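You operate a simulated robot arm through the tools that you are given. There is no shell and no other tool.

You run a simulated robot arm. Do the job below in one go: nothing can be reset, and whatever is moved stays where it is left.

Task
Switch the meter switch on. Take the bottle from the middle of the bench and put it on the upper shelf of the near open bay. Switch the switch of the small switch box on. Put one of the steel weights from the bench edge beside the balance on the steel disc there. Switch the balance switch on. Take the steel cap and put it on the railed tray no. 29. Fetch the scrub pad and set it on the top of the steel table. Close the caps drawer. The order is free. Set down upright: bottle, steel cap.

The check looks at the end state, three seconds after you hand in, the way a careful person would. Anything else that was tipped, shoved, dropped, spilled or broken makes it a failure. A push-on lid holds only when it is set on centred and level and pressed home; a screw cap is set on level and turned clockwise until tight.

Robot
A 6-joint arm with a two-finger gripper on a trunk, on a base that moves. Base frame: it is fixed to the floor where the robot stands at the start and does not move with it; the origin is under the middle of the robot, x ahead of it, y to its left, z up. Units: m, degrees, N and s.
With the tool pointing down near the work surface it reaches from about 0.24 to 0.48 m from the robot's upright axis, wherever it stands. Its first joint turns from -115.0 to 115.0 degrees. Places, roughly: balance switch [-0.4, -1.2, 1]; bottle [-2.25, 0, 1]; caps drawer [-2.1, 2.6, 0.3]; meter switch [-3.3, 1, 1]; railed tray No. 29 [-1.9, -2.3, 0.9]; scrub pad (8x6x5 cm) [-6, -0.2, 0.9]; steel cap (14x14x19 cm) [1.3, 0.4, 0.9]; steel disc (7x7x2 cm) [-0.9, -0.9, 0.9]; steel weight [-0.5, -1, 1]; switch of the small switch box [-2.6, -1.1, 1]; top of the steel table [-4.8, -1, 0.8]; upper shelf of the near open bay [-2.1, 0.2, 0.4]. Payload 2.1 kg.
Tool frame: the origin (TCP) lies between the finger pads and is the grasp point; the fingertips stand 0.02 m ahead of it; z points along the fingers, y is the line along which they close. The gripper opens to 0.1 m; its body begins 0.063 m behind the TCP.
Orientation is that of the tool frame in the base frame, as a unit quaternion [w, x, y, z]. With the fingers straight down and closing along the base's y, the tool's x points along the base's -x, its y along +y and its z along -z.

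Tools
- The arm moves only by the tool play_rows. Its argument "motion" is text: rows parted by semicolons, each of 7 numbers parted by spaces: the shift along the tool's x, y, z in m, then the turn, a rotation vector about the tool's x, y, z in degrees, then the opening, from 0 (shut) to 1 (fully open). In form: x y z rx ry rz grip; .... A call has 1 to 20 rows; each row shifts and turns the commanded pose from where the row before left it, along the tool's axes as they then stand. A row lasts 0.2 s, in which the tool goes at most 0.05 m and 8.6 degrees; a call with a longer step from one row to the next is refused whole, and so is a gripper value outside its range. A pose out of reach is approached as far as the arm can. The call stops where the force on the tool passes 40 N (or 10 N more than at its start, if that is more) or the arm is blocked; 0.2 s more then pass. Each finger travels about 0.153 m/s and halts on what it meets, pressing with about 42 N; the grip force reading is that of the motor and also rises with nothing between the fingers. The clock runs only during rows and for 0.2 s after the last one: add rows that do not move to give the fingers time. It gives the time, the measured TCP pose, the force on the tool (base axes), the opening and the grip force at its end, in the units of the frame above (readings bear some noise), with the torque about the TCP (base axes, N m) and any sound that the robot's microphone picked up.
- Cameras (640 x 400 px; columns grow to the right, rows downward): "scene" is now at [0.0211, 0.1188, 1.625]; the picture's right is [-0.26, -0.97, 0.00], its down [-0.64, 0.17, -0.75] and it looks along [0.72, -0.19, -0.67] (base axes); focal length 292 px, centre (320, 200). "wrist" rides on the gripper at [0.07, -0.019, -0.099] in the tool frame; the picture's right is [0.26, 0.97, 0.00], its down [-0.75, 0.20, -0.63] and it looks along [-0.61, 0.16, 0.78] (tool axes); focal length 230 px, centre (320, 200). There is no depth. A picture from a camera that has moved, and an enlarged one, comes with that camera's place and axes in the base frame and with its lens.
- snapshot(camera): a new picture of that camera. It takes no simulated time.
- lift_body(by): slides the trunk up (or, below 0, down) by that many m; the arm and the scene camera ride with it, the base frame stays. It gives what a move gives, with no picture.
- steer(legs): drives the robot by 1 to 6 legs, each [ahead, turn to the left] in m and degrees, along the robot's own axes; the way and the turn of a leg run together, so that a leg with both is an arc; at most 1.5 m and 180 degrees a leg. The arm and the cameras ride along, it lands a little off, and it stops where it bumps. It gives what a move gives.
- turn_head(pan, tilt): turns the head with the scene camera to pan (to the left, within 155 degrees either way) and tilt (down, from -29 to 69), counted from straight ahead of the robot. It gives what a move gives.
- zoom(camera, box): a new picture of the part [left, top, right, bottom] of that camera's present view, enlarged. It takes no simulated time.
- hand_in(): hands the job in; it is judged then, once.

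Nothing tells you exact positions but the pictures and the camera data. Unless the task says otherwise, let go and move clear before handing in.

The tools are called as name(argument=value, ...) on one line, values as JSON. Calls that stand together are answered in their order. play_rows: Moves the arm, as the interface text tells. Its arguments: {"type":"object","properties":{"motion":{"type":"string"}},"required":["motion"]} The other tools are called the same way: lift_body (by) moves the trunk up or down; steer (legs) drives the base; turn_head (pan, tilt) turns the head that bears the scene camera; snapshot (camera) takes a picture; zoom (camera, box) takes an enlarged picture of a part of a camera's view; hand_in () hands the job in.

At the start:

```text
time_s: 0.0
ee_pos: [0.3258, -0.0664, 1.2391]
tool_rot: [0.0, 0.0, 1.0, 0.0]
contact_force: [0.2, -0.5, 0.7]
torque: [-0.04, 0.04, 0.0]
width: 0.0998
finger_force: 0.1
trunk travel left (down, up): [-0.825, 0.165]
robot x, y, heading: [0.0033, 0.0013, -0.1]
head pan, tilt (commanded): [-15.0, 41.8]
```

scene: 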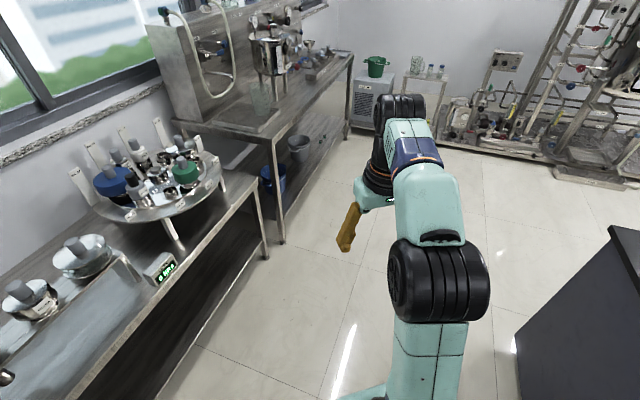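
wrist: 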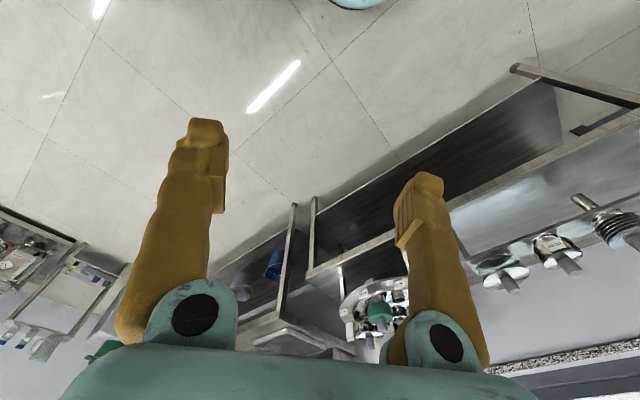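

I see a lab with a bench on the left and the arm ahead of me. I'll look around with the head first to map the room before moving.

turn_head(pan=20, tilt=30)

snapshot(camera="scene")

turn_head(pan=80, tilt=30)

snapshot(camera="scene")

turn_head(pan=150, tilt=25)

snapshot(camera="scene")

turn_head(pan=-150, tilt=25)

snapshot(camera="scene")

turn_head(pan=-80, tilt=30)

snapshot(camera="scene")

```text
time_s: 1.0
ee_pos: [0.3268, -0.0667, 1.2396]
tool_rot: [-0.001, 0.0, 1.0, 0.0]
contact_force: [0.3, -1.1, -0.1]
torque: [0.02, 0.05, 0.05]
width: 0.1001
finger_force: 0.0
trunk travel left (down, up): [-0.825, 0.165]
robot x, y, heading: [0.0008, -0.0027, -0.0]
head pan, tilt (commanded): [20.0, 30.0]
```

```text
taken
camera scene: at [0.0252, 0.1713, 1.6429], right [0.34, -0.94, 0.0], down [-0.47, -0.17, -0.87], along [0.81, 0.3, -0.5], focal length 292 px, centre (320, 200)
```

scene: 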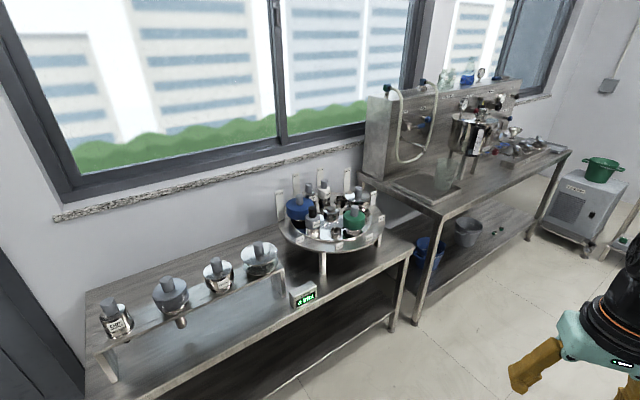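

```text
time_s: 2.3
ee_pos: [0.3266, -0.0653, 1.2394]
tool_rot: [0.0, -0.001, 1.0, 0.0]
contact_force: [0.0, 0.5, -0.5]
torque: [-0.05, -0.03, -0.02]
width: 0.1
finger_force: 0.1
trunk travel left (down, up): [-0.825, 0.165]
robot x, y, heading: [0.0011, -0.0004, 0.4]
head pan, tilt (commanded): [80.0, 30.0]
```

```text
taken
camera scene: at [-0.044, 0.2297, 1.6429], right [0.98, -0.17, 0.0], down [-0.09, -0.49, -0.87], along [0.15, 0.85, -0.5], focal length 292 px, centre (320, 200)
```

scene: 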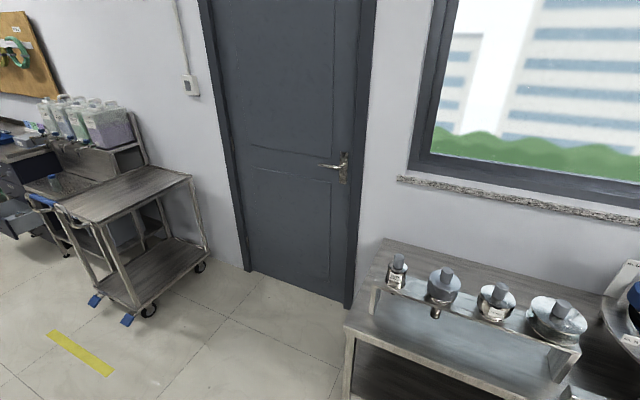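

```text
time_s: 3.7
ee_pos: [0.3268, -0.0652, 1.2397]
tool_rot: [0.0, 0.0, 1.0, 0.0]
contact_force: [-0.8, -0.4, 0.3]
torque: [0.01, -0.01, 0.03]
width: 0.0999
finger_force: 0.0
trunk travel left (down, up): [-0.825, 0.165]
robot x, y, heading: [-0.0003, -0.0009, -0.0]
head pan, tilt (commanded): [150.0, 25.0]
```

```text
taken
camera scene: at [-0.1396, 0.1868, 1.6509], right [0.5, 0.87, 0.0], down [0.37, -0.21, -0.91], along [-0.78, 0.45, -0.42], focal length 292 px, centre (320, 200)
```

scene: 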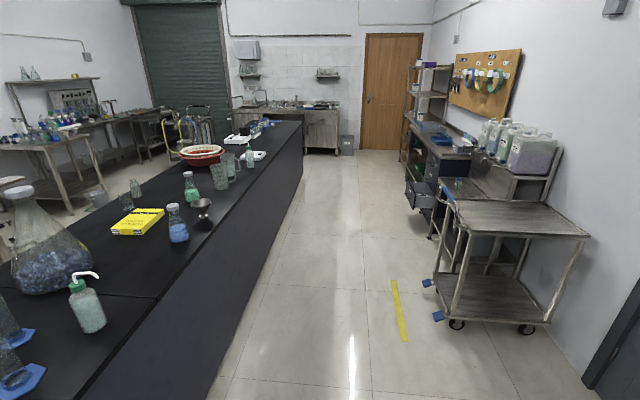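

```text
time_s: 7.8
ee_pos: [0.3266, -0.0658, 1.2389]
tool_rot: [-0.001, -0.001, 1.0, 0.0]
contact_force: [-0.2, 0.5, 0.4]
torque: [0.0, 0.0, 0.02]
width: 0.0999
finger_force: 0.1
trunk travel left (down, up): [-0.825, 0.165]
robot x, y, heading: [0.0033, 0.0015, -0.1]
head pan, tilt (commanded): [-150.0, 25.0]
```

```text
taken
camera scene: at [-0.1397, 0.0945, 1.6509], right [-0.5, 0.87, 0.0], down [0.37, 0.21, -0.91], along [-0.78, -0.45, -0.42], focal length 292 px, centre (320, 200)
```

scene: 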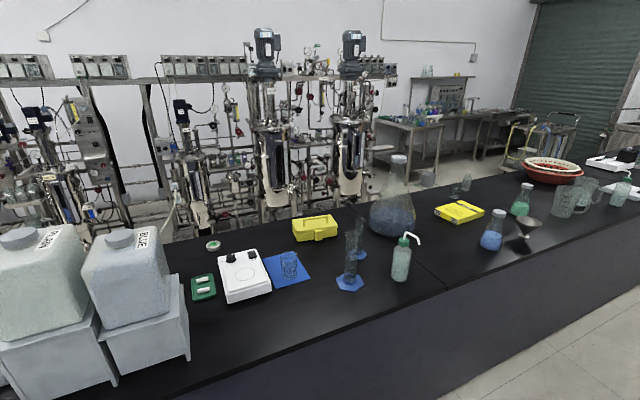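

```text
time_s: 9.2
ee_pos: [0.3268, -0.0655, 1.2402]
tool_rot: [0.001, 0.0, 1.0, 0.0]
contact_force: [0.5, -0.1, 0.4]
torque: [-0.01, 0.01, 0.0]
width: 0.1
finger_force: 0.0
trunk travel left (down, up): [-0.825, 0.165]
robot x, y, heading: [0.0011, 0.0014, -0.1]
head pan, tilt (commanded): [-80.0, 30.0]
```

```text
taken
camera scene: at [-0.0443, 0.0515, 1.6429], right [-0.98, -0.17, 0.0], down [-0.09, 0.49, -0.87], along [0.15, -0.85, -0.5], focal length 292 px, centre (320, 200)
```

scene: 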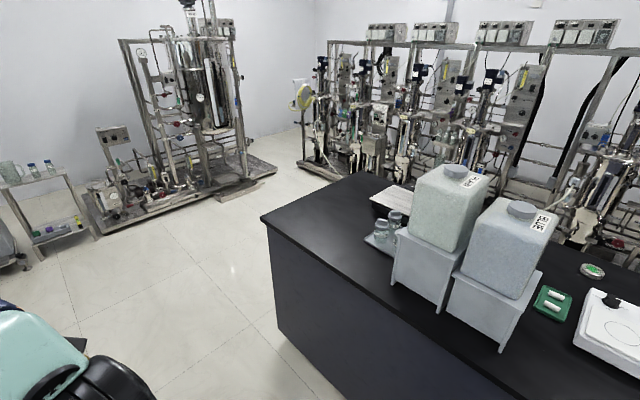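

This is a long lab; the room is turned about 37° to the base frame. I'll zoom in on the carousel bench and other areas to identify the items.

turn_head(pan=15, tilt=30)

zoom(camera="scene", box=[220, 140, 420, 265])

zoom(camera="scene", box=[100, 200, 350, 356])

turn_head(pan=-120, tilt=25)

snapshot(camera="scene")

zoom(camera="scene", box=[0, 50, 320, 250])

zoom(camera="scene", box=[320, 50, 640, 250])

zoom(camera="scene", box=[320, 200, 640, 400])

```text
time_s: 10.9
ee_pos: [0.326, -0.0667, 1.2387]
tool_rot: [0.0, 0.001, 1.0, -0.001]
contact_force: [0.8, -0.1, 0.1]
torque: [-0.02, 0.02, -0.02]
width: 0.1
finger_force: 0.0
trunk travel left (down, up): [-0.825, 0.165]
robot x, y, heading: [-0.0016, -0.0012, 0.0]
head pan, tilt (commanded): [15.0, 30.0]
```

```text
3.20 times, centred on (320, 202) of scene
camera zoom: at [0.0275, 0.1639, 1.6429], right [0.26, -0.97, 0.0], down [-0.48, -0.13, -0.87], along [0.84, 0.22, -0.5], focal length 936 px, centre (320, 192)
```

zoom: 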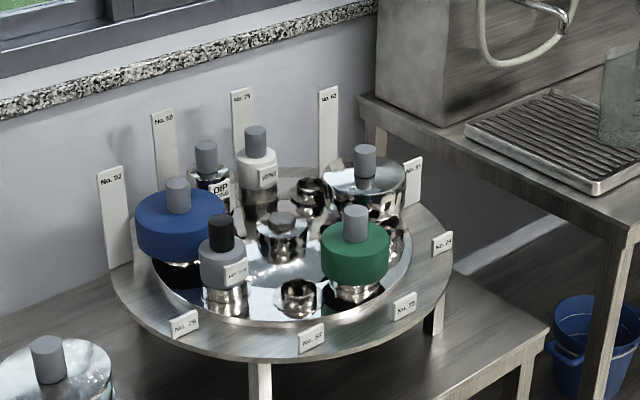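

```text
2.56 times, centred on (225, 278) of scene
camera zoom: at [0.0275, 0.1639, 1.6429], right [0.26, -0.97, 0.0], down [-0.48, -0.13, -0.87], along [0.84, 0.22, -0.5], focal length 749 px, centre (563, 0)
```

zoom: 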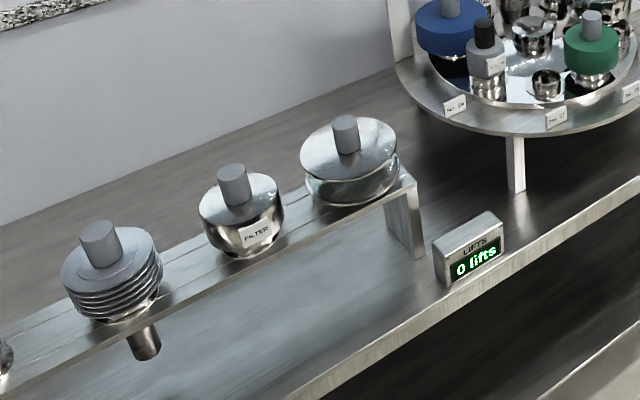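

```text
time_s: 13.1
ee_pos: [0.3263, -0.0661, 1.2405]
tool_rot: [-0.001, 0.0, 1.0, 0.0]
contact_force: [0.3, 0.0, 0.9]
torque: [0.0, -0.02, 0.03]
width: 0.0998
finger_force: 0.1
trunk travel left (down, up): [-0.825, 0.165]
robot x, y, heading: [-0.0058, -0.0012, -0.1]
head pan, tilt (commanded): [-120.0, 25.0]
```

```text
taken
camera scene: at [-0.1059, 0.0607, 1.6509], right [-0.87, 0.5, 0.0], down [0.21, 0.37, -0.91], along [-0.45, -0.79, -0.42], focal length 292 px, centre (320, 200)
```

scene: 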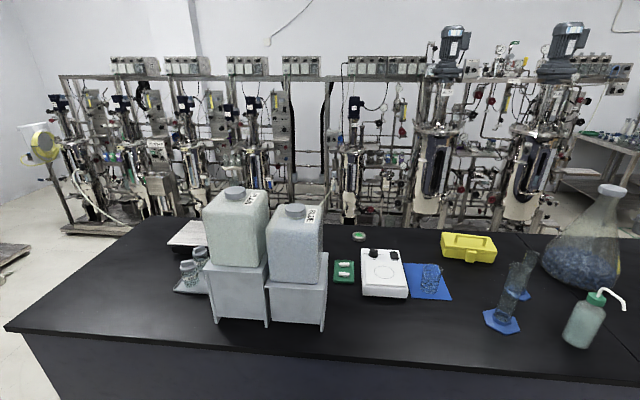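

```text
2.00 times, centred on (160, 150) of scene
camera zoom: at [-0.1059, 0.0607, 1.6509], right [-0.87, 0.5, 0.0], down [0.21, 0.37, -0.91], along [-0.45, -0.79, -0.42], focal length 585 px, centre (640, 300)
```

zoom: 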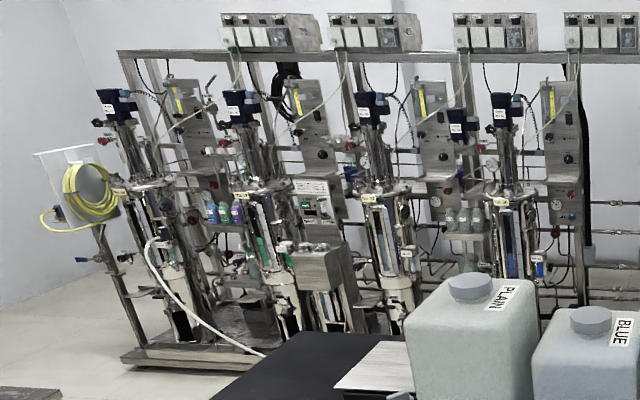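

```text
2.00 times, centred on (480, 150) of scene
camera zoom: at [-0.1059, 0.0607, 1.6509], right [-0.87, 0.5, 0.0], down [0.21, 0.37, -0.91], along [-0.45, -0.79, -0.42], focal length 585 px, centre (0, 300)
```

zoom: 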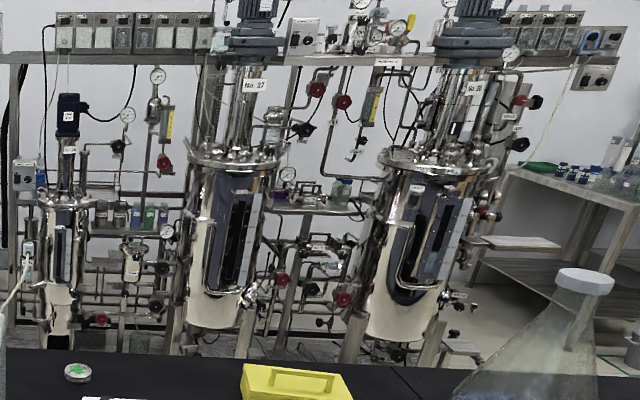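

```text
2.00 times, centred on (480, 300) of scene
camera zoom: at [-0.1059, 0.0607, 1.6509], right [-0.87, 0.5, 0.0], down [0.21, 0.37, -0.91], along [-0.45, -0.79, -0.42], focal length 585 px, centre (0, 0)
```

zoom: 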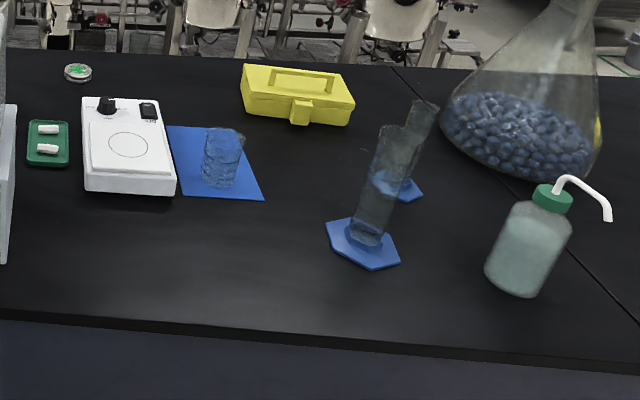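

The steel cap seems to stand on the carousel at about [1.3, 0.42]. I'll look down at my own base and at the surroundings of the cap bench before driving.

turn_head(pan=0, tilt=69)

snapshot(camera="scene")

turn_head(pan=60, tilt=69)

snapshot(camera="scene")

turn_head(pan=-60, tilt=69)

snapshot(camera="scene")

turn_head(pan=150, tilt=69)

snapshot(camera="scene")

```text
time_s: 15.1
ee_pos: [0.3257, -0.0653, 1.2398]
tool_rot: [0.0, 0.0, 1.0, 0.0]
contact_force: [0.2, 1.1, 0.1]
torque: [-0.04, -0.02, -0.01]
width: 0.1
finger_force: 0.0
trunk travel left (down, up): [-0.825, 0.165]
robot x, y, heading: [-0.0013, -0.0001, -0.0]
head pan, tilt (commanded): [0.0, 68.8]
```

```text
taken
camera scene: at [-0.0039, 0.1405, 1.5915], right [0.0, -1.0, 0.0], down [-0.93, 0.0, -0.36], along [0.36, 0.0, -0.93], focal length 292 px, centre (320, 200)
```

scene: 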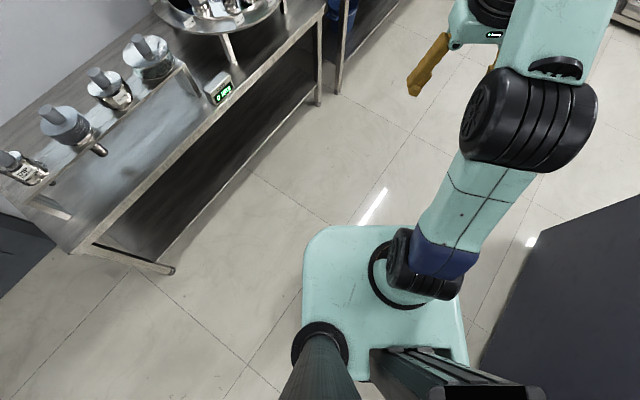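

```text
time_s: 16.4
ee_pos: [0.3274, -0.0654, 1.2397]
tool_rot: [0.0, 0.0, 1.0, 0.0]
contact_force: [0.1, -0.6, -0.2]
torque: [-0.01, -0.02, 0.0]
width: 0.1
finger_force: 0.1
trunk travel left (down, up): [-0.825, 0.165]
robot x, y, heading: [0.0009, 0.0013, -0.1]
head pan, tilt (commanded): [60.0, 68.8]
```

```text
taken
camera scene: at [-0.0318, 0.189, 1.5914], right [0.87, -0.5, 0.0], down [-0.47, -0.81, -0.36], along [0.18, 0.31, -0.93], focal length 292 px, centre (320, 200)
```

scene: 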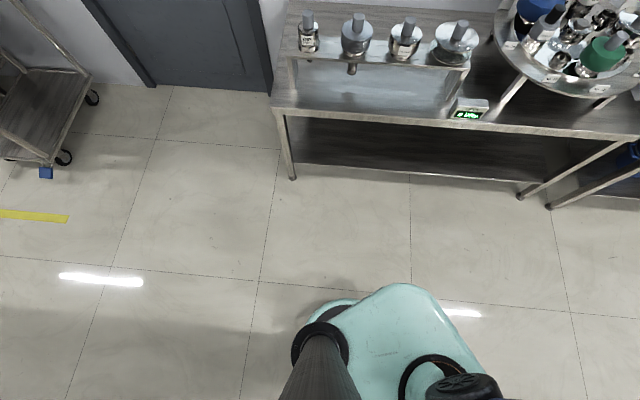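

```text
time_s: 18.4
ee_pos: [0.3266, -0.0655, 1.24]
tool_rot: [0.0, 0.0, 1.0, 0.0]
contact_force: [0.5, 0.7, -0.1]
torque: [0.0, -0.02, 0.02]
width: 0.1
finger_force: 0.0
trunk travel left (down, up): [-0.825, 0.165]
robot x, y, heading: [-0.0013, 0.0028, 0.1]
head pan, tilt (commanded): [-60.0, 68.8]
```

```text
taken
camera scene: at [-0.0318, 0.0922, 1.5915], right [-0.87, -0.5, 0.0], down [-0.47, 0.81, -0.36], along [0.18, -0.31, -0.93], focal length 292 px, centre (320, 200)
```

scene: 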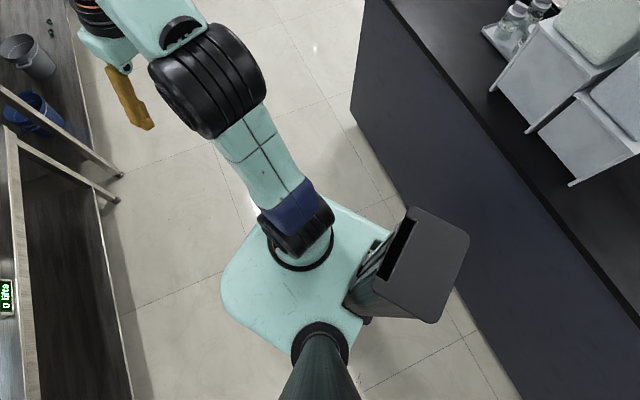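

```text
time_s: 21.4
ee_pos: [0.3268, -0.0659, 1.2389]
tool_rot: [0.0, 0.0, 1.0, 0.0]
contact_force: [0.1, 0.0, 0.6]
torque: [-0.02, -0.04, -0.01]
width: 0.0999
finger_force: 0.0
trunk travel left (down, up): [-0.825, 0.165]
robot x, y, heading: [0.0003, -0.0011, 0.1]
head pan, tilt (commanded): [150.0, 68.8]
```

```text
taken
camera scene: at [-0.1083, 0.1686, 1.5914], right [0.5, 0.87, 0.0], down [0.81, -0.47, -0.36], along [-0.31, 0.18, -0.93], focal length 292 px, centre (320, 200)
```

scene: 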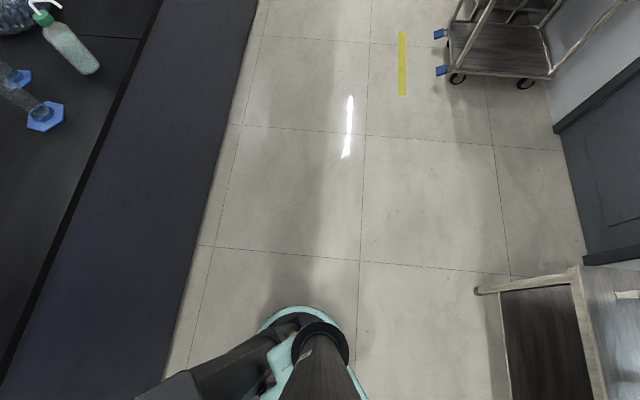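

My base is compact and the cap bench lies to the front left. I'll drive to a staging spot about 0.75 m in front of the cap, turn to face it, and look again.

steer(legs=[[0, -12.4], [0.85, 0], [0, 66.6]])

turn_head(pan=0, tilt=35)

snapshot(camera="scene")

snapshot(camera="wrist")

```text
time_s: 29.7
ee_pos: [1.0766, 0.0474, 1.2409]
tool_rot: [0.0, -0.461, 0.887, 0.0]
contact_force: [-1.0, 0.0, 0.1]
torque: [-0.01, 0.01, -0.02]
width: 0.0999
finger_force: 0.1
trunk travel left (down, up): [-0.825, 0.165]
robot x, y, heading: [0.8367, -0.1791, 55.1]
head pan, tilt (commanded): [150.0, 68.8]
```

```text
time_s: 32.0
ee_pos: [1.0765, 0.0467, 1.2406]
tool_rot: [0.0, -0.461, 0.887, 0.0]
contact_force: [0.2, 0.0, -0.1]
torque: [0.01, -0.01, 0.01]
width: 0.0999
finger_force: 0.2
trunk travel left (down, up): [-0.825, 0.165]
robot x, y, heading: [0.8372, -0.183, 54.9]
head pan, tilt (commanded): [0.0, 35.0]
```

```text
taken
camera scene: at [0.737, -0.0784, 1.6351], right [0.82, -0.57, 0.0], down [-0.33, -0.47, -0.82], along [0.47, 0.67, -0.57], focal length 292 px, centre (320, 200)
```

scene: 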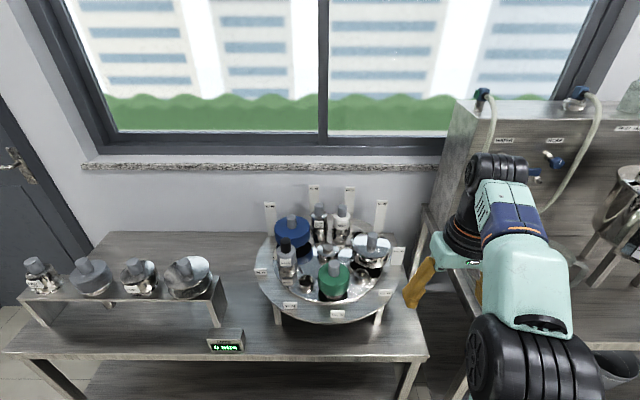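

```text
taken
camera wrist: at [1.0526, -0.0199, 1.34], right [-0.94, 0.34, 0.0], down [0.27, 0.73, 0.63], along [0.22, 0.59, -0.78], focal length 230 px, centre (320, 200)
```

wrist: 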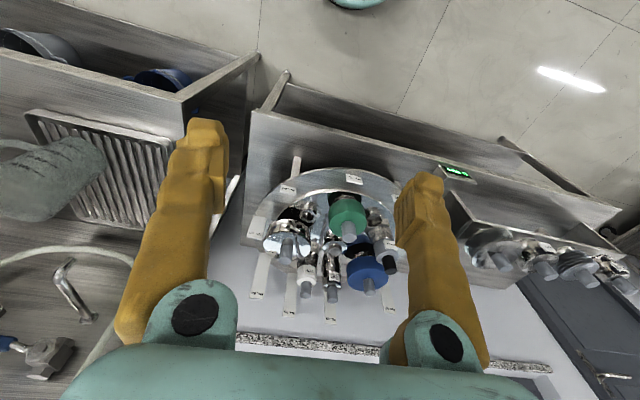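

zoom(camera="scene", box=[240, 175, 430, 335])

zoom(camera="wrist", box=[230, 140, 420, 340])

```text
2.50 times, centred on (335, 255) of scene
camera zoom: at [0.737, -0.0784, 1.6351], right [0.82, -0.57, 0.0], down [-0.33, -0.47, -0.82], along [0.47, 0.67, -0.57], focal length 731 px, centre (282, 62)
```

zoom: 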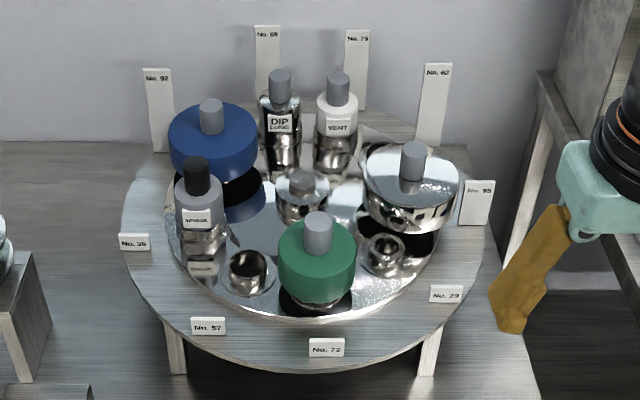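

```text
2.00 times, centred on (325, 240) of wrist
camera zoom: at [1.0526, -0.0199, 1.34], right [-0.94, 0.34, 0.0], down [0.27, 0.73, 0.63], along [0.22, 0.59, -0.78], focal length 460 px, centre (310, 120)
```

zoom: 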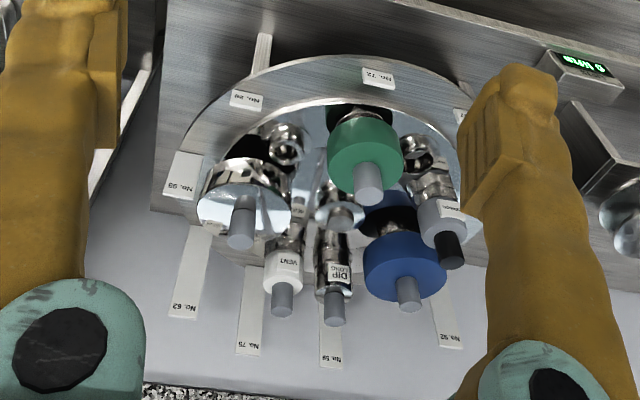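

The steel cap's knob top triangulates to about [1.332, 0.450, 0.943]. I'll move in 0.30 m toward the bench and check the clearance.

steer(legs=[[0.3, 0]])

turn_head(pan=0, tilt=69)

snapshot(camera="scene")

snapshot(camera="wrist")

```text
time_s: 34.1
ee_pos: [1.2472, 0.2934, 1.2406]
tool_rot: [0.001, -0.463, 0.887, 0.0]
contact_force: [0.0, -0.3, 0.5]
torque: [0.01, 0.03, 0.01]
width: 0.1
finger_force: 0.1
trunk travel left (down, up): [-0.825, 0.165]
robot x, y, heading: [1.0084, 0.0653, 54.9]
head pan, tilt (commanded): [0.0, 35.0]
```

```text
time_s: 35.1
ee_pos: [1.2488, 0.2953, 1.2395]
tool_rot: [0.0, -0.463, 0.887, 0.0]
contact_force: [-0.4, -0.6, -0.1]
torque: [0.02, 0.0, 0.02]
width: 0.1004
finger_force: 0.1
trunk travel left (down, up): [-0.825, 0.165]
robot x, y, heading: [1.0075, 0.0604, 54.8]
head pan, tilt (commanded): [0.0, 68.8]
```

```text
taken
camera scene: at [0.8908, 0.1413, 1.5915], right [0.82, -0.57, 0.0], down [-0.53, -0.76, -0.36], along [0.21, 0.3, -0.93], focal length 292 px, centre (320, 200)
```

scene: 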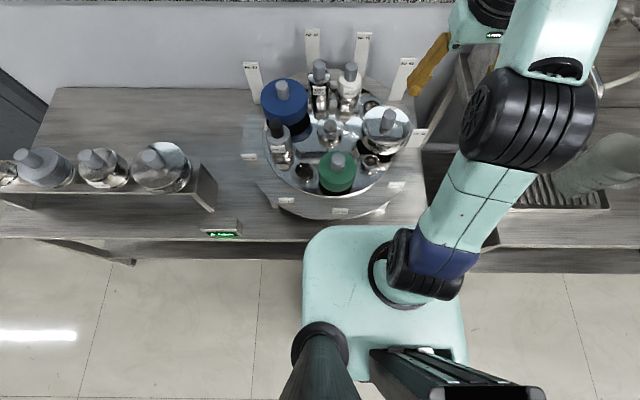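

```text
taken
camera wrist: at [1.2245, 0.2271, 1.3401], right [-0.94, 0.34, 0.0], down [0.26, 0.73, 0.63], along [0.22, 0.59, -0.78], focal length 230 px, centre (320, 200)
```

wrist: 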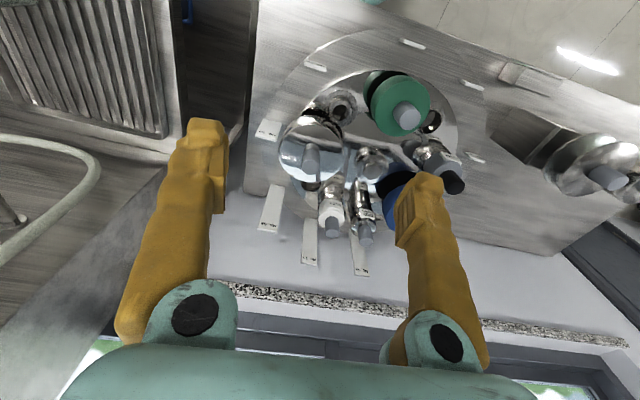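

The bench edge is about 0.24 m ahead and the cap 0.50 m ahead; I'll creep forward a little more to bring it in reach.

steer(legs=[[0.06, 0]])

turn_head(pan=-10, tilt=60)

snapshot(camera="scene")

zoom(camera="wrist", box=[220, 40, 480, 280])

```text
time_s: 36.1
ee_pos: [1.2762, 0.3341, 1.2445]
tool_rot: [0.006, -0.462, 0.887, 0.003]
contact_force: [0.3, 0.2, 0.1]
torque: [0.0, -0.02, 0.01]
width: 0.1001
finger_force: 0.0
trunk travel left (down, up): [-0.825, 0.165]
robot x, y, heading: [1.0401, 0.1129, 55.0]
head pan, tilt (commanded): [0.0, 68.8]
```

```text
time_s: 36.8
ee_pos: [1.2826, 0.34, 1.2429]
tool_rot: [0.003, -0.462, 0.887, 0.001]
contact_force: [-0.6, -0.7, -0.1]
torque: [0.02, 0.01, 0.0]
width: 0.0999
finger_force: 0.1
trunk travel left (down, up): [-0.825, 0.165]
robot x, y, heading: [1.0392, 0.1136, 55.2]
head pan, tilt (commanded): [-10.0, 60.0]
```

```text
taken
camera scene: at [0.9399, 0.1916, 1.6008], right [0.71, -0.71, 0.0], down [-0.61, -0.61, -0.5], along [0.35, 0.36, -0.87], focal length 292 px, centre (320, 200)
```

scene: 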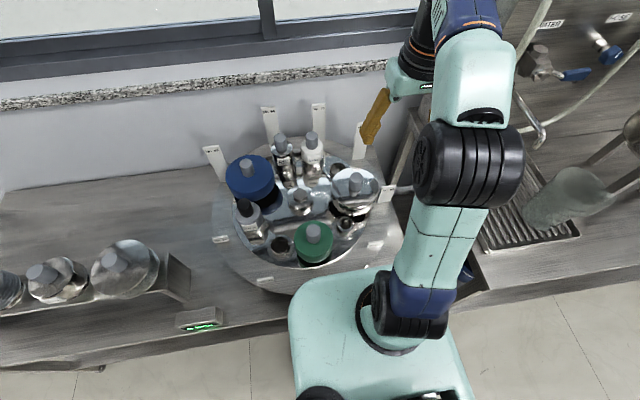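

```text
1.67 times, centred on (350, 160) of wrist
camera zoom: at [1.2566, 0.273, 1.342], right [-0.94, 0.34, 0.0], down [0.26, 0.73, 0.63], along [0.22, 0.59, -0.77], focal length 384 px, centre (270, 267)
```

zoom: 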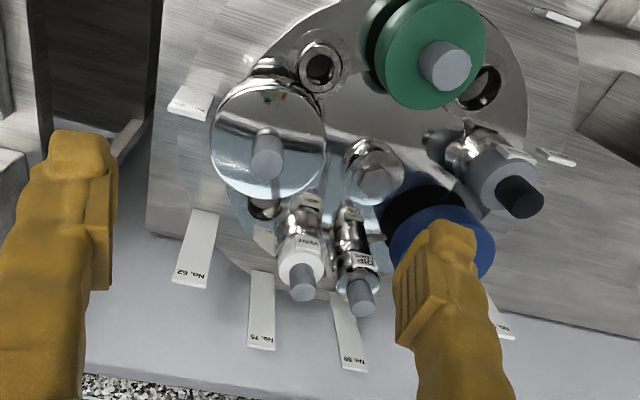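

I'm now 0.44 m from the cap, with the knob at about [1.327, 0.450, ~0.92]. I'll bring the open gripper over the knob at height and then look with the wrist camera.

play_rows(motion="-0.03 0.006 0 0 0 0 1; -0.03 0.006 0 0 0 0 1; -0.03 0.006 0 0 0 0 1; -0.025 0.004 0 0 0 0 1; 0 0 0.03 0 0 0 1; 0 0 0.03 0 0 0 1; 0 0 0.03 0 0 0 1; 0 0 0 0 0 0 1")

snapshot(camera="wrist")

snapshot(camera="scene")

```text
time_s: 38.6
ee_pos: [1.3063, 0.4226, 1.126]
tool_rot: [0.002, -0.462, 0.887, 0.001]
contact_force: [-0.5, -0.8, 0.6]
torque: [-0.04, 0.04, 0.03]
width: 0.1
finger_force: 0.1
out of reach, approached as far as the arm can: row 3, 4
trunk travel left (down, up): [-0.825, 0.165]
robot x, y, heading: [1.0472, 0.115, 55.2]
head pan, tilt (commanded): [-10.0, 60.0]
```

```text
taken
camera wrist: at [1.2819, 0.356, 1.2269], right [-0.94, 0.34, 0.0], down [0.26, 0.73, 0.63], along [0.22, 0.59, -0.77], focal length 230 px, centre (320, 200)
```

wrist: 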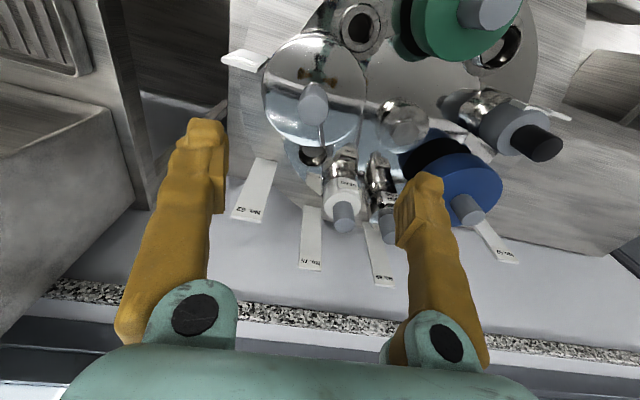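

```text
taken
camera scene: at [0.9413, 0.1934, 1.6008], right [0.71, -0.71, 0.0], down [-0.61, -0.61, -0.5], along [0.35, 0.35, -0.87], focal length 292 px, centre (320, 200)
```

scene: 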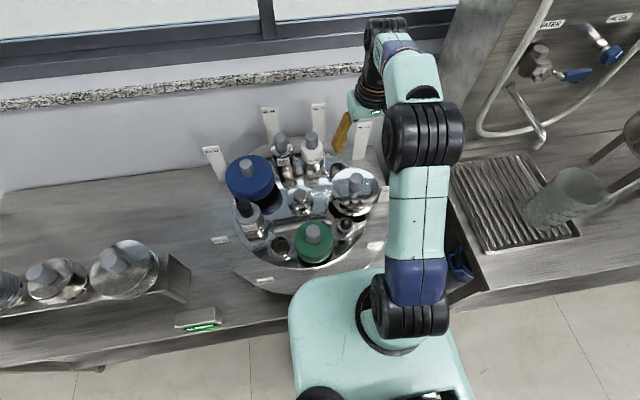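

The knob reads about [1.327, 0.443, 0.91]. I'll lower about 12 cm while moving the last 3 cm forward, then check.

play_rows(motion="0 0 0.04 0 0 0 1; 0 0 0.04 0 0 0 1; -0.015 0 0.02 0 0 0 1; -0.015 0 0.01 0 0 0 1; 0 0 0 0 0 0 1")

snapshot(camera="wrist")

zoom(camera="scene", box=[240, 80, 440, 280])

```text
time_s: 39.8
ee_pos: [1.323, 0.447, 1.0158]
tool_rot: [0.001, -0.462, 0.887, 0.0]
contact_force: [0.2, -0.2, 0.0]
torque: [0.04, -0.03, -0.01]
width: 0.1
finger_force: 0.0
trunk travel left (down, up): [-0.825, 0.165]
robot x, y, heading: [1.0426, 0.1158, 55.3]
head pan, tilt (commanded): [-10.0, 60.0]
```

```text
taken
camera wrist: at [1.2996, 0.38, 1.1155], right [-0.94, 0.34, 0.0], down [0.26, 0.73, 0.63], along [0.22, 0.59, -0.77], focal length 230 px, centre (320, 200)
```

wrist: 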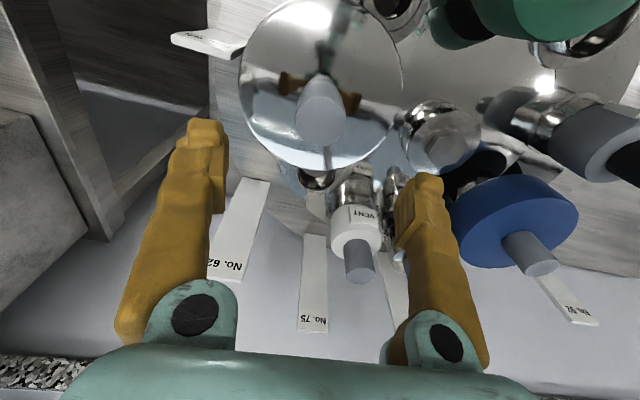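

```text
2.00 times, centred on (340, 180) of scene
camera zoom: at [0.9412, 0.1933, 1.6008], right [0.71, -0.71, 0.0], down [-0.61, -0.61, -0.5], along [0.35, 0.35, -0.87], focal length 585 px, centre (280, 240)
```

zoom: 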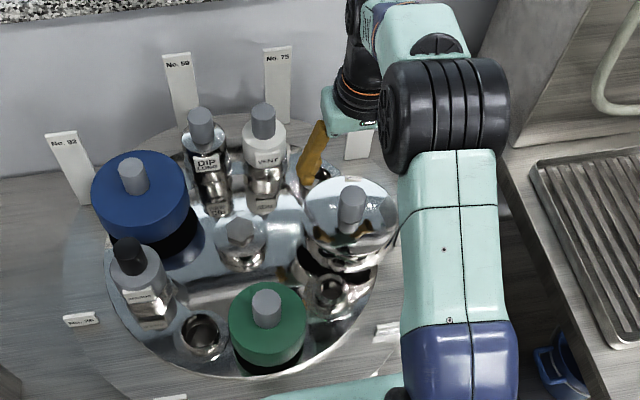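

zoom(camera="wrist", box=[220, 40, 420, 240])

```text
2.00 times, centred on (320, 140) of wrist
camera zoom: at [1.2996, 0.38, 1.1155], right [-0.94, 0.34, 0.0], down [0.26, 0.73, 0.63], along [0.22, 0.59, -0.77], focal length 460 px, centre (320, 320)
```

zoom: 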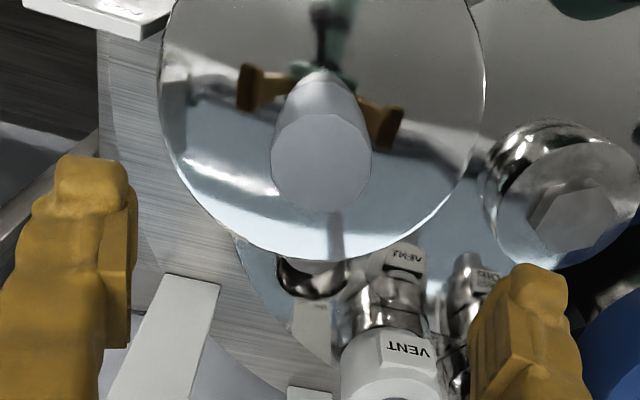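

The knob is about 37 mm wide with its top at [1.322, 0.438, 0.945]. I'll narrow the gripper, centre it, descend over the knob and close.

play_rows(motion="0.008 -0.004 0 0 0 0 0.8; 0 0 0.03 0 0 0 0.8; 0 0 0.03 0 0 0 0.8; 0 0 0.02 0 0 0 0.8; 0 0 0 0 0 0 0.8")

zoom(camera="wrist", box=[170, 40, 470, 340])

```text
time_s: 41.0
ee_pos: [1.3213, 0.4385, 0.9339]
tool_rot: [0.002, -0.461, 0.887, 0.001]
contact_force: [-0.3, -1.1, 1.5]
torque: [0.05, 0.0, 0.02]
width: 0.08
finger_force: 0.0
trunk travel left (down, up): [-0.825, 0.165]
robot x, y, heading: [1.0449, 0.117, 55.2]
head pan, tilt (commanded): [-10.0, 60.0]
```

```text
1.33 times, centred on (320, 190) of wrist
camera zoom: at [1.2981, 0.3723, 1.0346], right [-0.94, 0.34, 0.0], down [0.26, 0.73, 0.63], along [0.22, 0.59, -0.77], focal length 307 px, centre (320, 213)
```

zoom: 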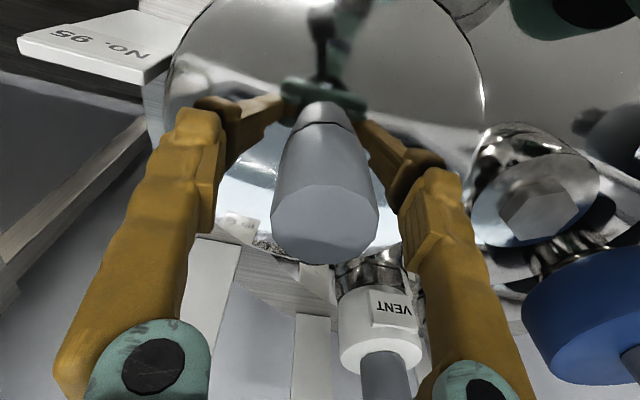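

play_rows(motion="0 0 0 0 0 0 0.4; 0 0 0 0 0 0 0.2; 0 0 0 0 0 0 0; 0 0 0 0 0 0 0; 0 0 0 0 0 0 0")

zoom(camera="wrist", box=[170, 40, 470, 340])

```text
time_s: 42.2
ee_pos: [1.3201, 0.4392, 0.9351]
tool_rot: [0.003, -0.462, 0.887, 0.0]
contact_force: [-2.3, 1.1, 8.0]
torque: [0.01, 0.14, 0.08]
width: 0.0347
finger_force: 41.4
trunk travel left (down, up): [-0.825, 0.165]
robot x, y, heading: [1.0427, 0.1162, 54.9]
head pan, tilt (commanded): [-10.0, 60.0]
```

```text
1.33 times, centred on (320, 190) of wrist
camera zoom: at [1.2968, 0.372, 1.0355], right [-0.94, 0.34, 0.0], down [0.26, 0.73, 0.63], along [0.22, 0.59, -0.77], focal length 307 px, centre (320, 213)
```

zoom: 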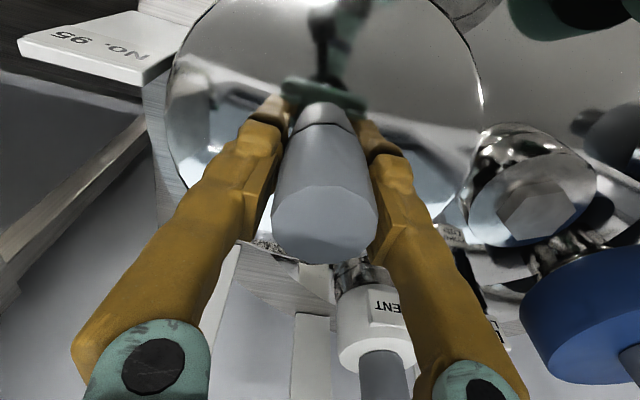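

The grip is firm at 35 mm. I'll lift straight up slowly and watch the force.

play_rows(motion="0 0 -0.01 0 0 0 0; 0 0 -0.01 0 0 0 0; 0 0 -0.01 0 0 0 0; 0 0 -0.01 0 0 0 0; 0 0 0 0 0 0 0")

zoom(camera="scene", box=[240, 80, 440, 280])

```text
time_s: 43.4
ee_pos: [1.3227, 0.4416, 0.9745]
tool_rot: [0.0, -0.462, 0.887, 0.001]
contact_force: [-1.4, -1.3, -4.0]
torque: [-0.17, 0.16, -0.03]
width: 0.0347
finger_force: 41.9
trunk travel left (down, up): [-0.825, 0.165]
robot x, y, heading: [1.0453, 0.1166, 55.2]
head pan, tilt (commanded): [-10.0, 60.0]
```

```text
2.00 times, centred on (340, 180) of scene
camera zoom: at [0.9419, 0.1941, 1.6008], right [0.71, -0.71, 0.0], down [-0.61, -0.61, -0.5], along [0.35, 0.35, -0.87], focal length 585 px, centre (280, 240)
```

zoom: 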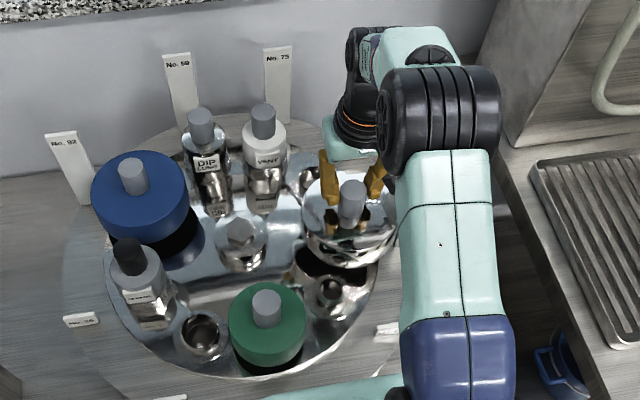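

The cap came free (about 0.4 kg). I'll raise the trunk, then lift and retract the arm.

lift_body(by=0.16)

play_rows(motion="0 0 -0.02 0 0 0 0; 0 0 -0.03 0 0 0 0; 0.01 0 -0.03 0 0 0 0; 0.02 0 -0.02 0 0 0 0; 0 0 0 0 0 0 0")

snapshot(camera="scene")

snapshot(camera="wrist")

```text
time_s: 45.2
ee_pos: [1.3238, 0.4432, 1.1342]
tool_rot: [0.001, -0.461, 0.887, 0.001]
contact_force: [0.0, -0.3, -6.2]
torque: [0.03, -0.03, -0.03]
width: 0.0347
finger_force: 42.1
trunk travel left (down, up): [-0.985, 0.005]
robot x, y, heading: [1.0467, 0.1127, 55.1]
head pan, tilt (commanded): [-10.0, 60.0]
```

```text
time_s: 46.4
ee_pos: [1.3039, 0.4184, 1.2345]
tool_rot: [0.001, -0.462, 0.887, 0.001]
contact_force: [-0.3, 0.8, -4.7]
torque: [0.04, -0.06, -0.01]
width: 0.0347
finger_force: 42.6
trunk travel left (down, up): [-0.985, 0.005]
robot x, y, heading: [1.0446, 0.1144, 55.0]
head pan, tilt (commanded): [-10.0, 60.0]
```

```text
taken
camera scene: at [0.9426, 0.1952, 1.7608], right [0.71, -0.71, 0.0], down [-0.61, -0.61, -0.5], along [0.35, 0.35, -0.87], focal length 292 px, centre (320, 200)
```

scene: 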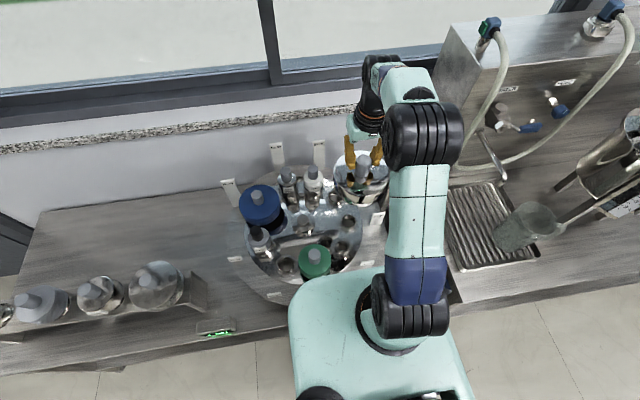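

```text
taken
camera wrist: at [1.2804, 0.3512, 1.3347], right [-0.94, 0.34, 0.0], down [0.27, 0.73, 0.63], along [0.22, 0.59, -0.78], focal length 230 px, centre (320, 200)
```

wrist: 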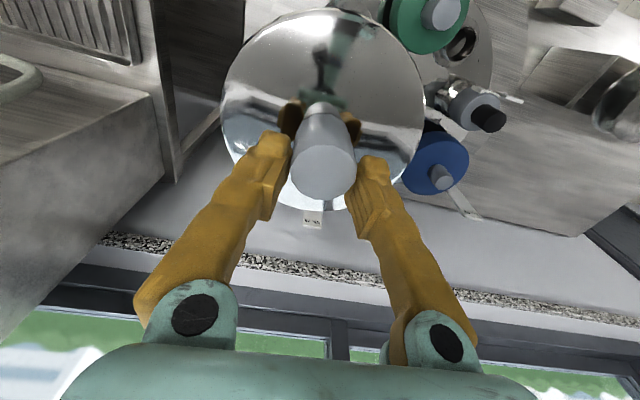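

The cap is held with its bottom about 1.05 m high. I'll back away, retract the arm, and start round the near end of the black bench toward the far aisle.

steer(legs=[[-0.45, 0]])

play_rows(motion="0.03 0 0 0 0 0 0; 0.03 0 0 0 0 0 0; 0 0 0 0 0 0 0")

steer(legs=[[0, -90], [0.7, 0], [0, -60]])

turn_head(pan=-30, tilt=25)

snapshot(camera="scene")

turn_head(pan=30, tilt=25)

snapshot(camera="scene")

```text
time_s: 49.1
ee_pos: [1.0472, 0.0491, 1.2335]
tool_rot: [0.002, -0.461, 0.887, 0.001]
contact_force: [0.7, 0.1, -5.0]
torque: [0.03, -0.03, 0.01]
width: 0.0347
finger_force: 41.9
trunk travel left (down, up): [-0.985, 0.005]
robot x, y, heading: [0.7845, -0.254, 54.8]
head pan, tilt (commanded): [-10.0, 60.0]
```

```text
time_s: 49.9
ee_pos: [1.0125, -0.0021, 1.2341]
tool_rot: [0.001, -0.461, 0.888, 0.0]
contact_force: [0.6, 0.1, -3.6]
torque: [0.0, -0.01, 0.01]
width: 0.0347
finger_force: 41.4
trunk travel left (down, up): [-0.985, 0.005]
robot x, y, heading: [0.7826, -0.2586, 54.8]
head pan, tilt (commanded): [-10.0, 60.0]
```

```text
time_s: 60.2
ee_pos: [1.3193, -0.9714, 1.2347]
tool_rot: [0.001, 0.726, 0.688, -0.001]
contact_force: [-0.4, -0.5, -5.0]
torque: [-0.03, 0.0, -0.01]
width: 0.0346
finger_force: 42.4
trunk travel left (down, up): [-0.985, 0.005]
robot x, y, heading: [1.3767, -0.6369, -93.1]
head pan, tilt (commanded): [-10.0, 60.0]
```

```text
time_s: 61.2
ee_pos: [1.318, -0.9719, 1.235]
tool_rot: [0.001, 0.725, 0.688, -0.001]
contact_force: [-0.5, 0.5, -4.5]
torque: [-0.01, -0.02, -0.03]
width: 0.0345
finger_force: 42.4
trunk travel left (down, up): [-0.985, 0.005]
robot x, y, heading: [1.3748, -0.6353, -93.0]
head pan, tilt (commanded): [-30.0, 25.0]
```

```text
taken
camera scene: at [1.4695, -0.6611, 1.8108], right [-0.84, 0.54, 0.0], down [0.23, 0.36, -0.91], along [-0.49, -0.76, -0.42], focal length 292 px, centre (320, 200)
```

scene: 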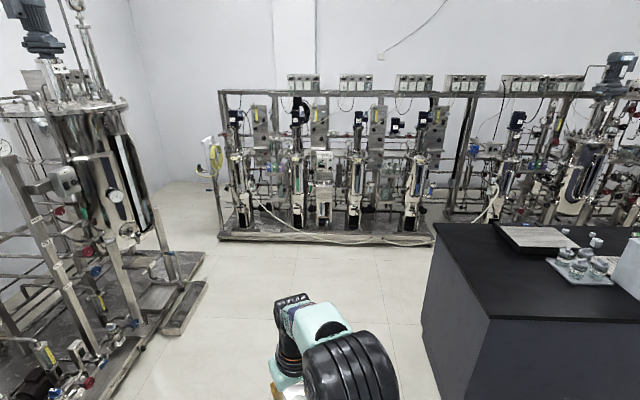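

```text
time_s: 62.5
ee_pos: [1.3182, -0.9713, 1.2358]
tool_rot: [0.0, 0.725, 0.689, -0.001]
contact_force: [0.7, -0.3, -4.3]
torque: [-0.05, 0.0, 0.0]
width: 0.0346
finger_force: 42.4
trunk travel left (down, up): [-0.985, 0.005]
robot x, y, heading: [1.3763, -0.6385, -92.7]
head pan, tilt (commanded): [30.0, 25.0]
```

```text
taken
camera scene: at [1.5611, -0.6658, 1.8109], right [-0.89, -0.45, 0.0], down [-0.19, 0.38, -0.91], along [0.41, -0.81, -0.42], focal length 292 px, centre (320, 200)
```

scene: 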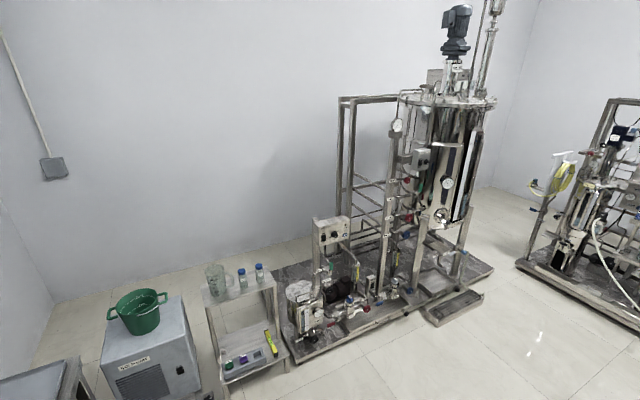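

The way is clear: the rig skids start about 1.2 m behind the bench's far edge. I'll zoom into the rigs to look for tray No. 29 while driving round.

turn_head(pan=-45, tilt=20)

zoom(camera="scene", box=[80, 60, 360, 235])

zoom(camera="scene", box=[330, 60, 610, 235])

```text
time_s: 64.0
ee_pos: [1.3194, -0.9713, 1.2349]
tool_rot: [0.001, 0.725, 0.688, -0.002]
contact_force: [0.3, 1.1, -5.3]
torque: [-0.01, 0.0, 0.0]
width: 0.0347
finger_force: 42.1
trunk travel left (down, up): [-0.985, 0.005]
robot x, y, heading: [1.3766, -0.6376, -92.9]
head pan, tilt (commanded): [-45.0, 20.0]
```

```text
2.29 times, centred on (220, 148) of scene
camera zoom: at [1.4503, -0.6462, 1.819], right [-0.67, 0.74, 0.0], down [0.25, 0.23, -0.94], along [-0.7, -0.63, -0.34], focal length 669 px, centre (549, 320)
```

zoom: 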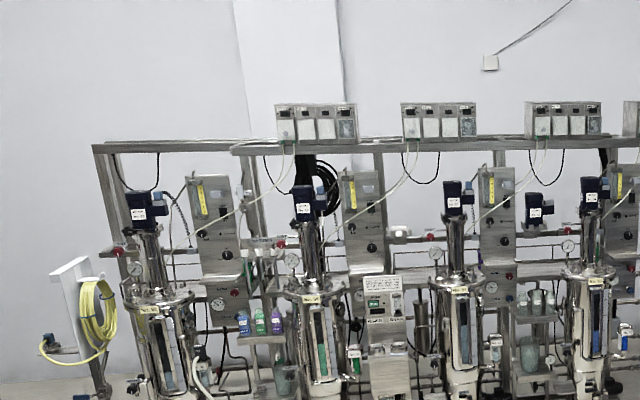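

```text
2.29 times, centred on (470, 148) of scene
camera zoom: at [1.4503, -0.6462, 1.819], right [-0.67, 0.74, 0.0], down [0.25, 0.23, -0.94], along [-0.7, -0.63, -0.34], focal length 669 px, centre (-23, 320)
```

zoom: 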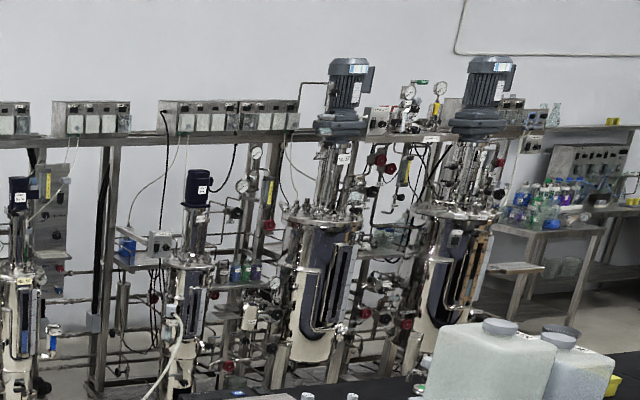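

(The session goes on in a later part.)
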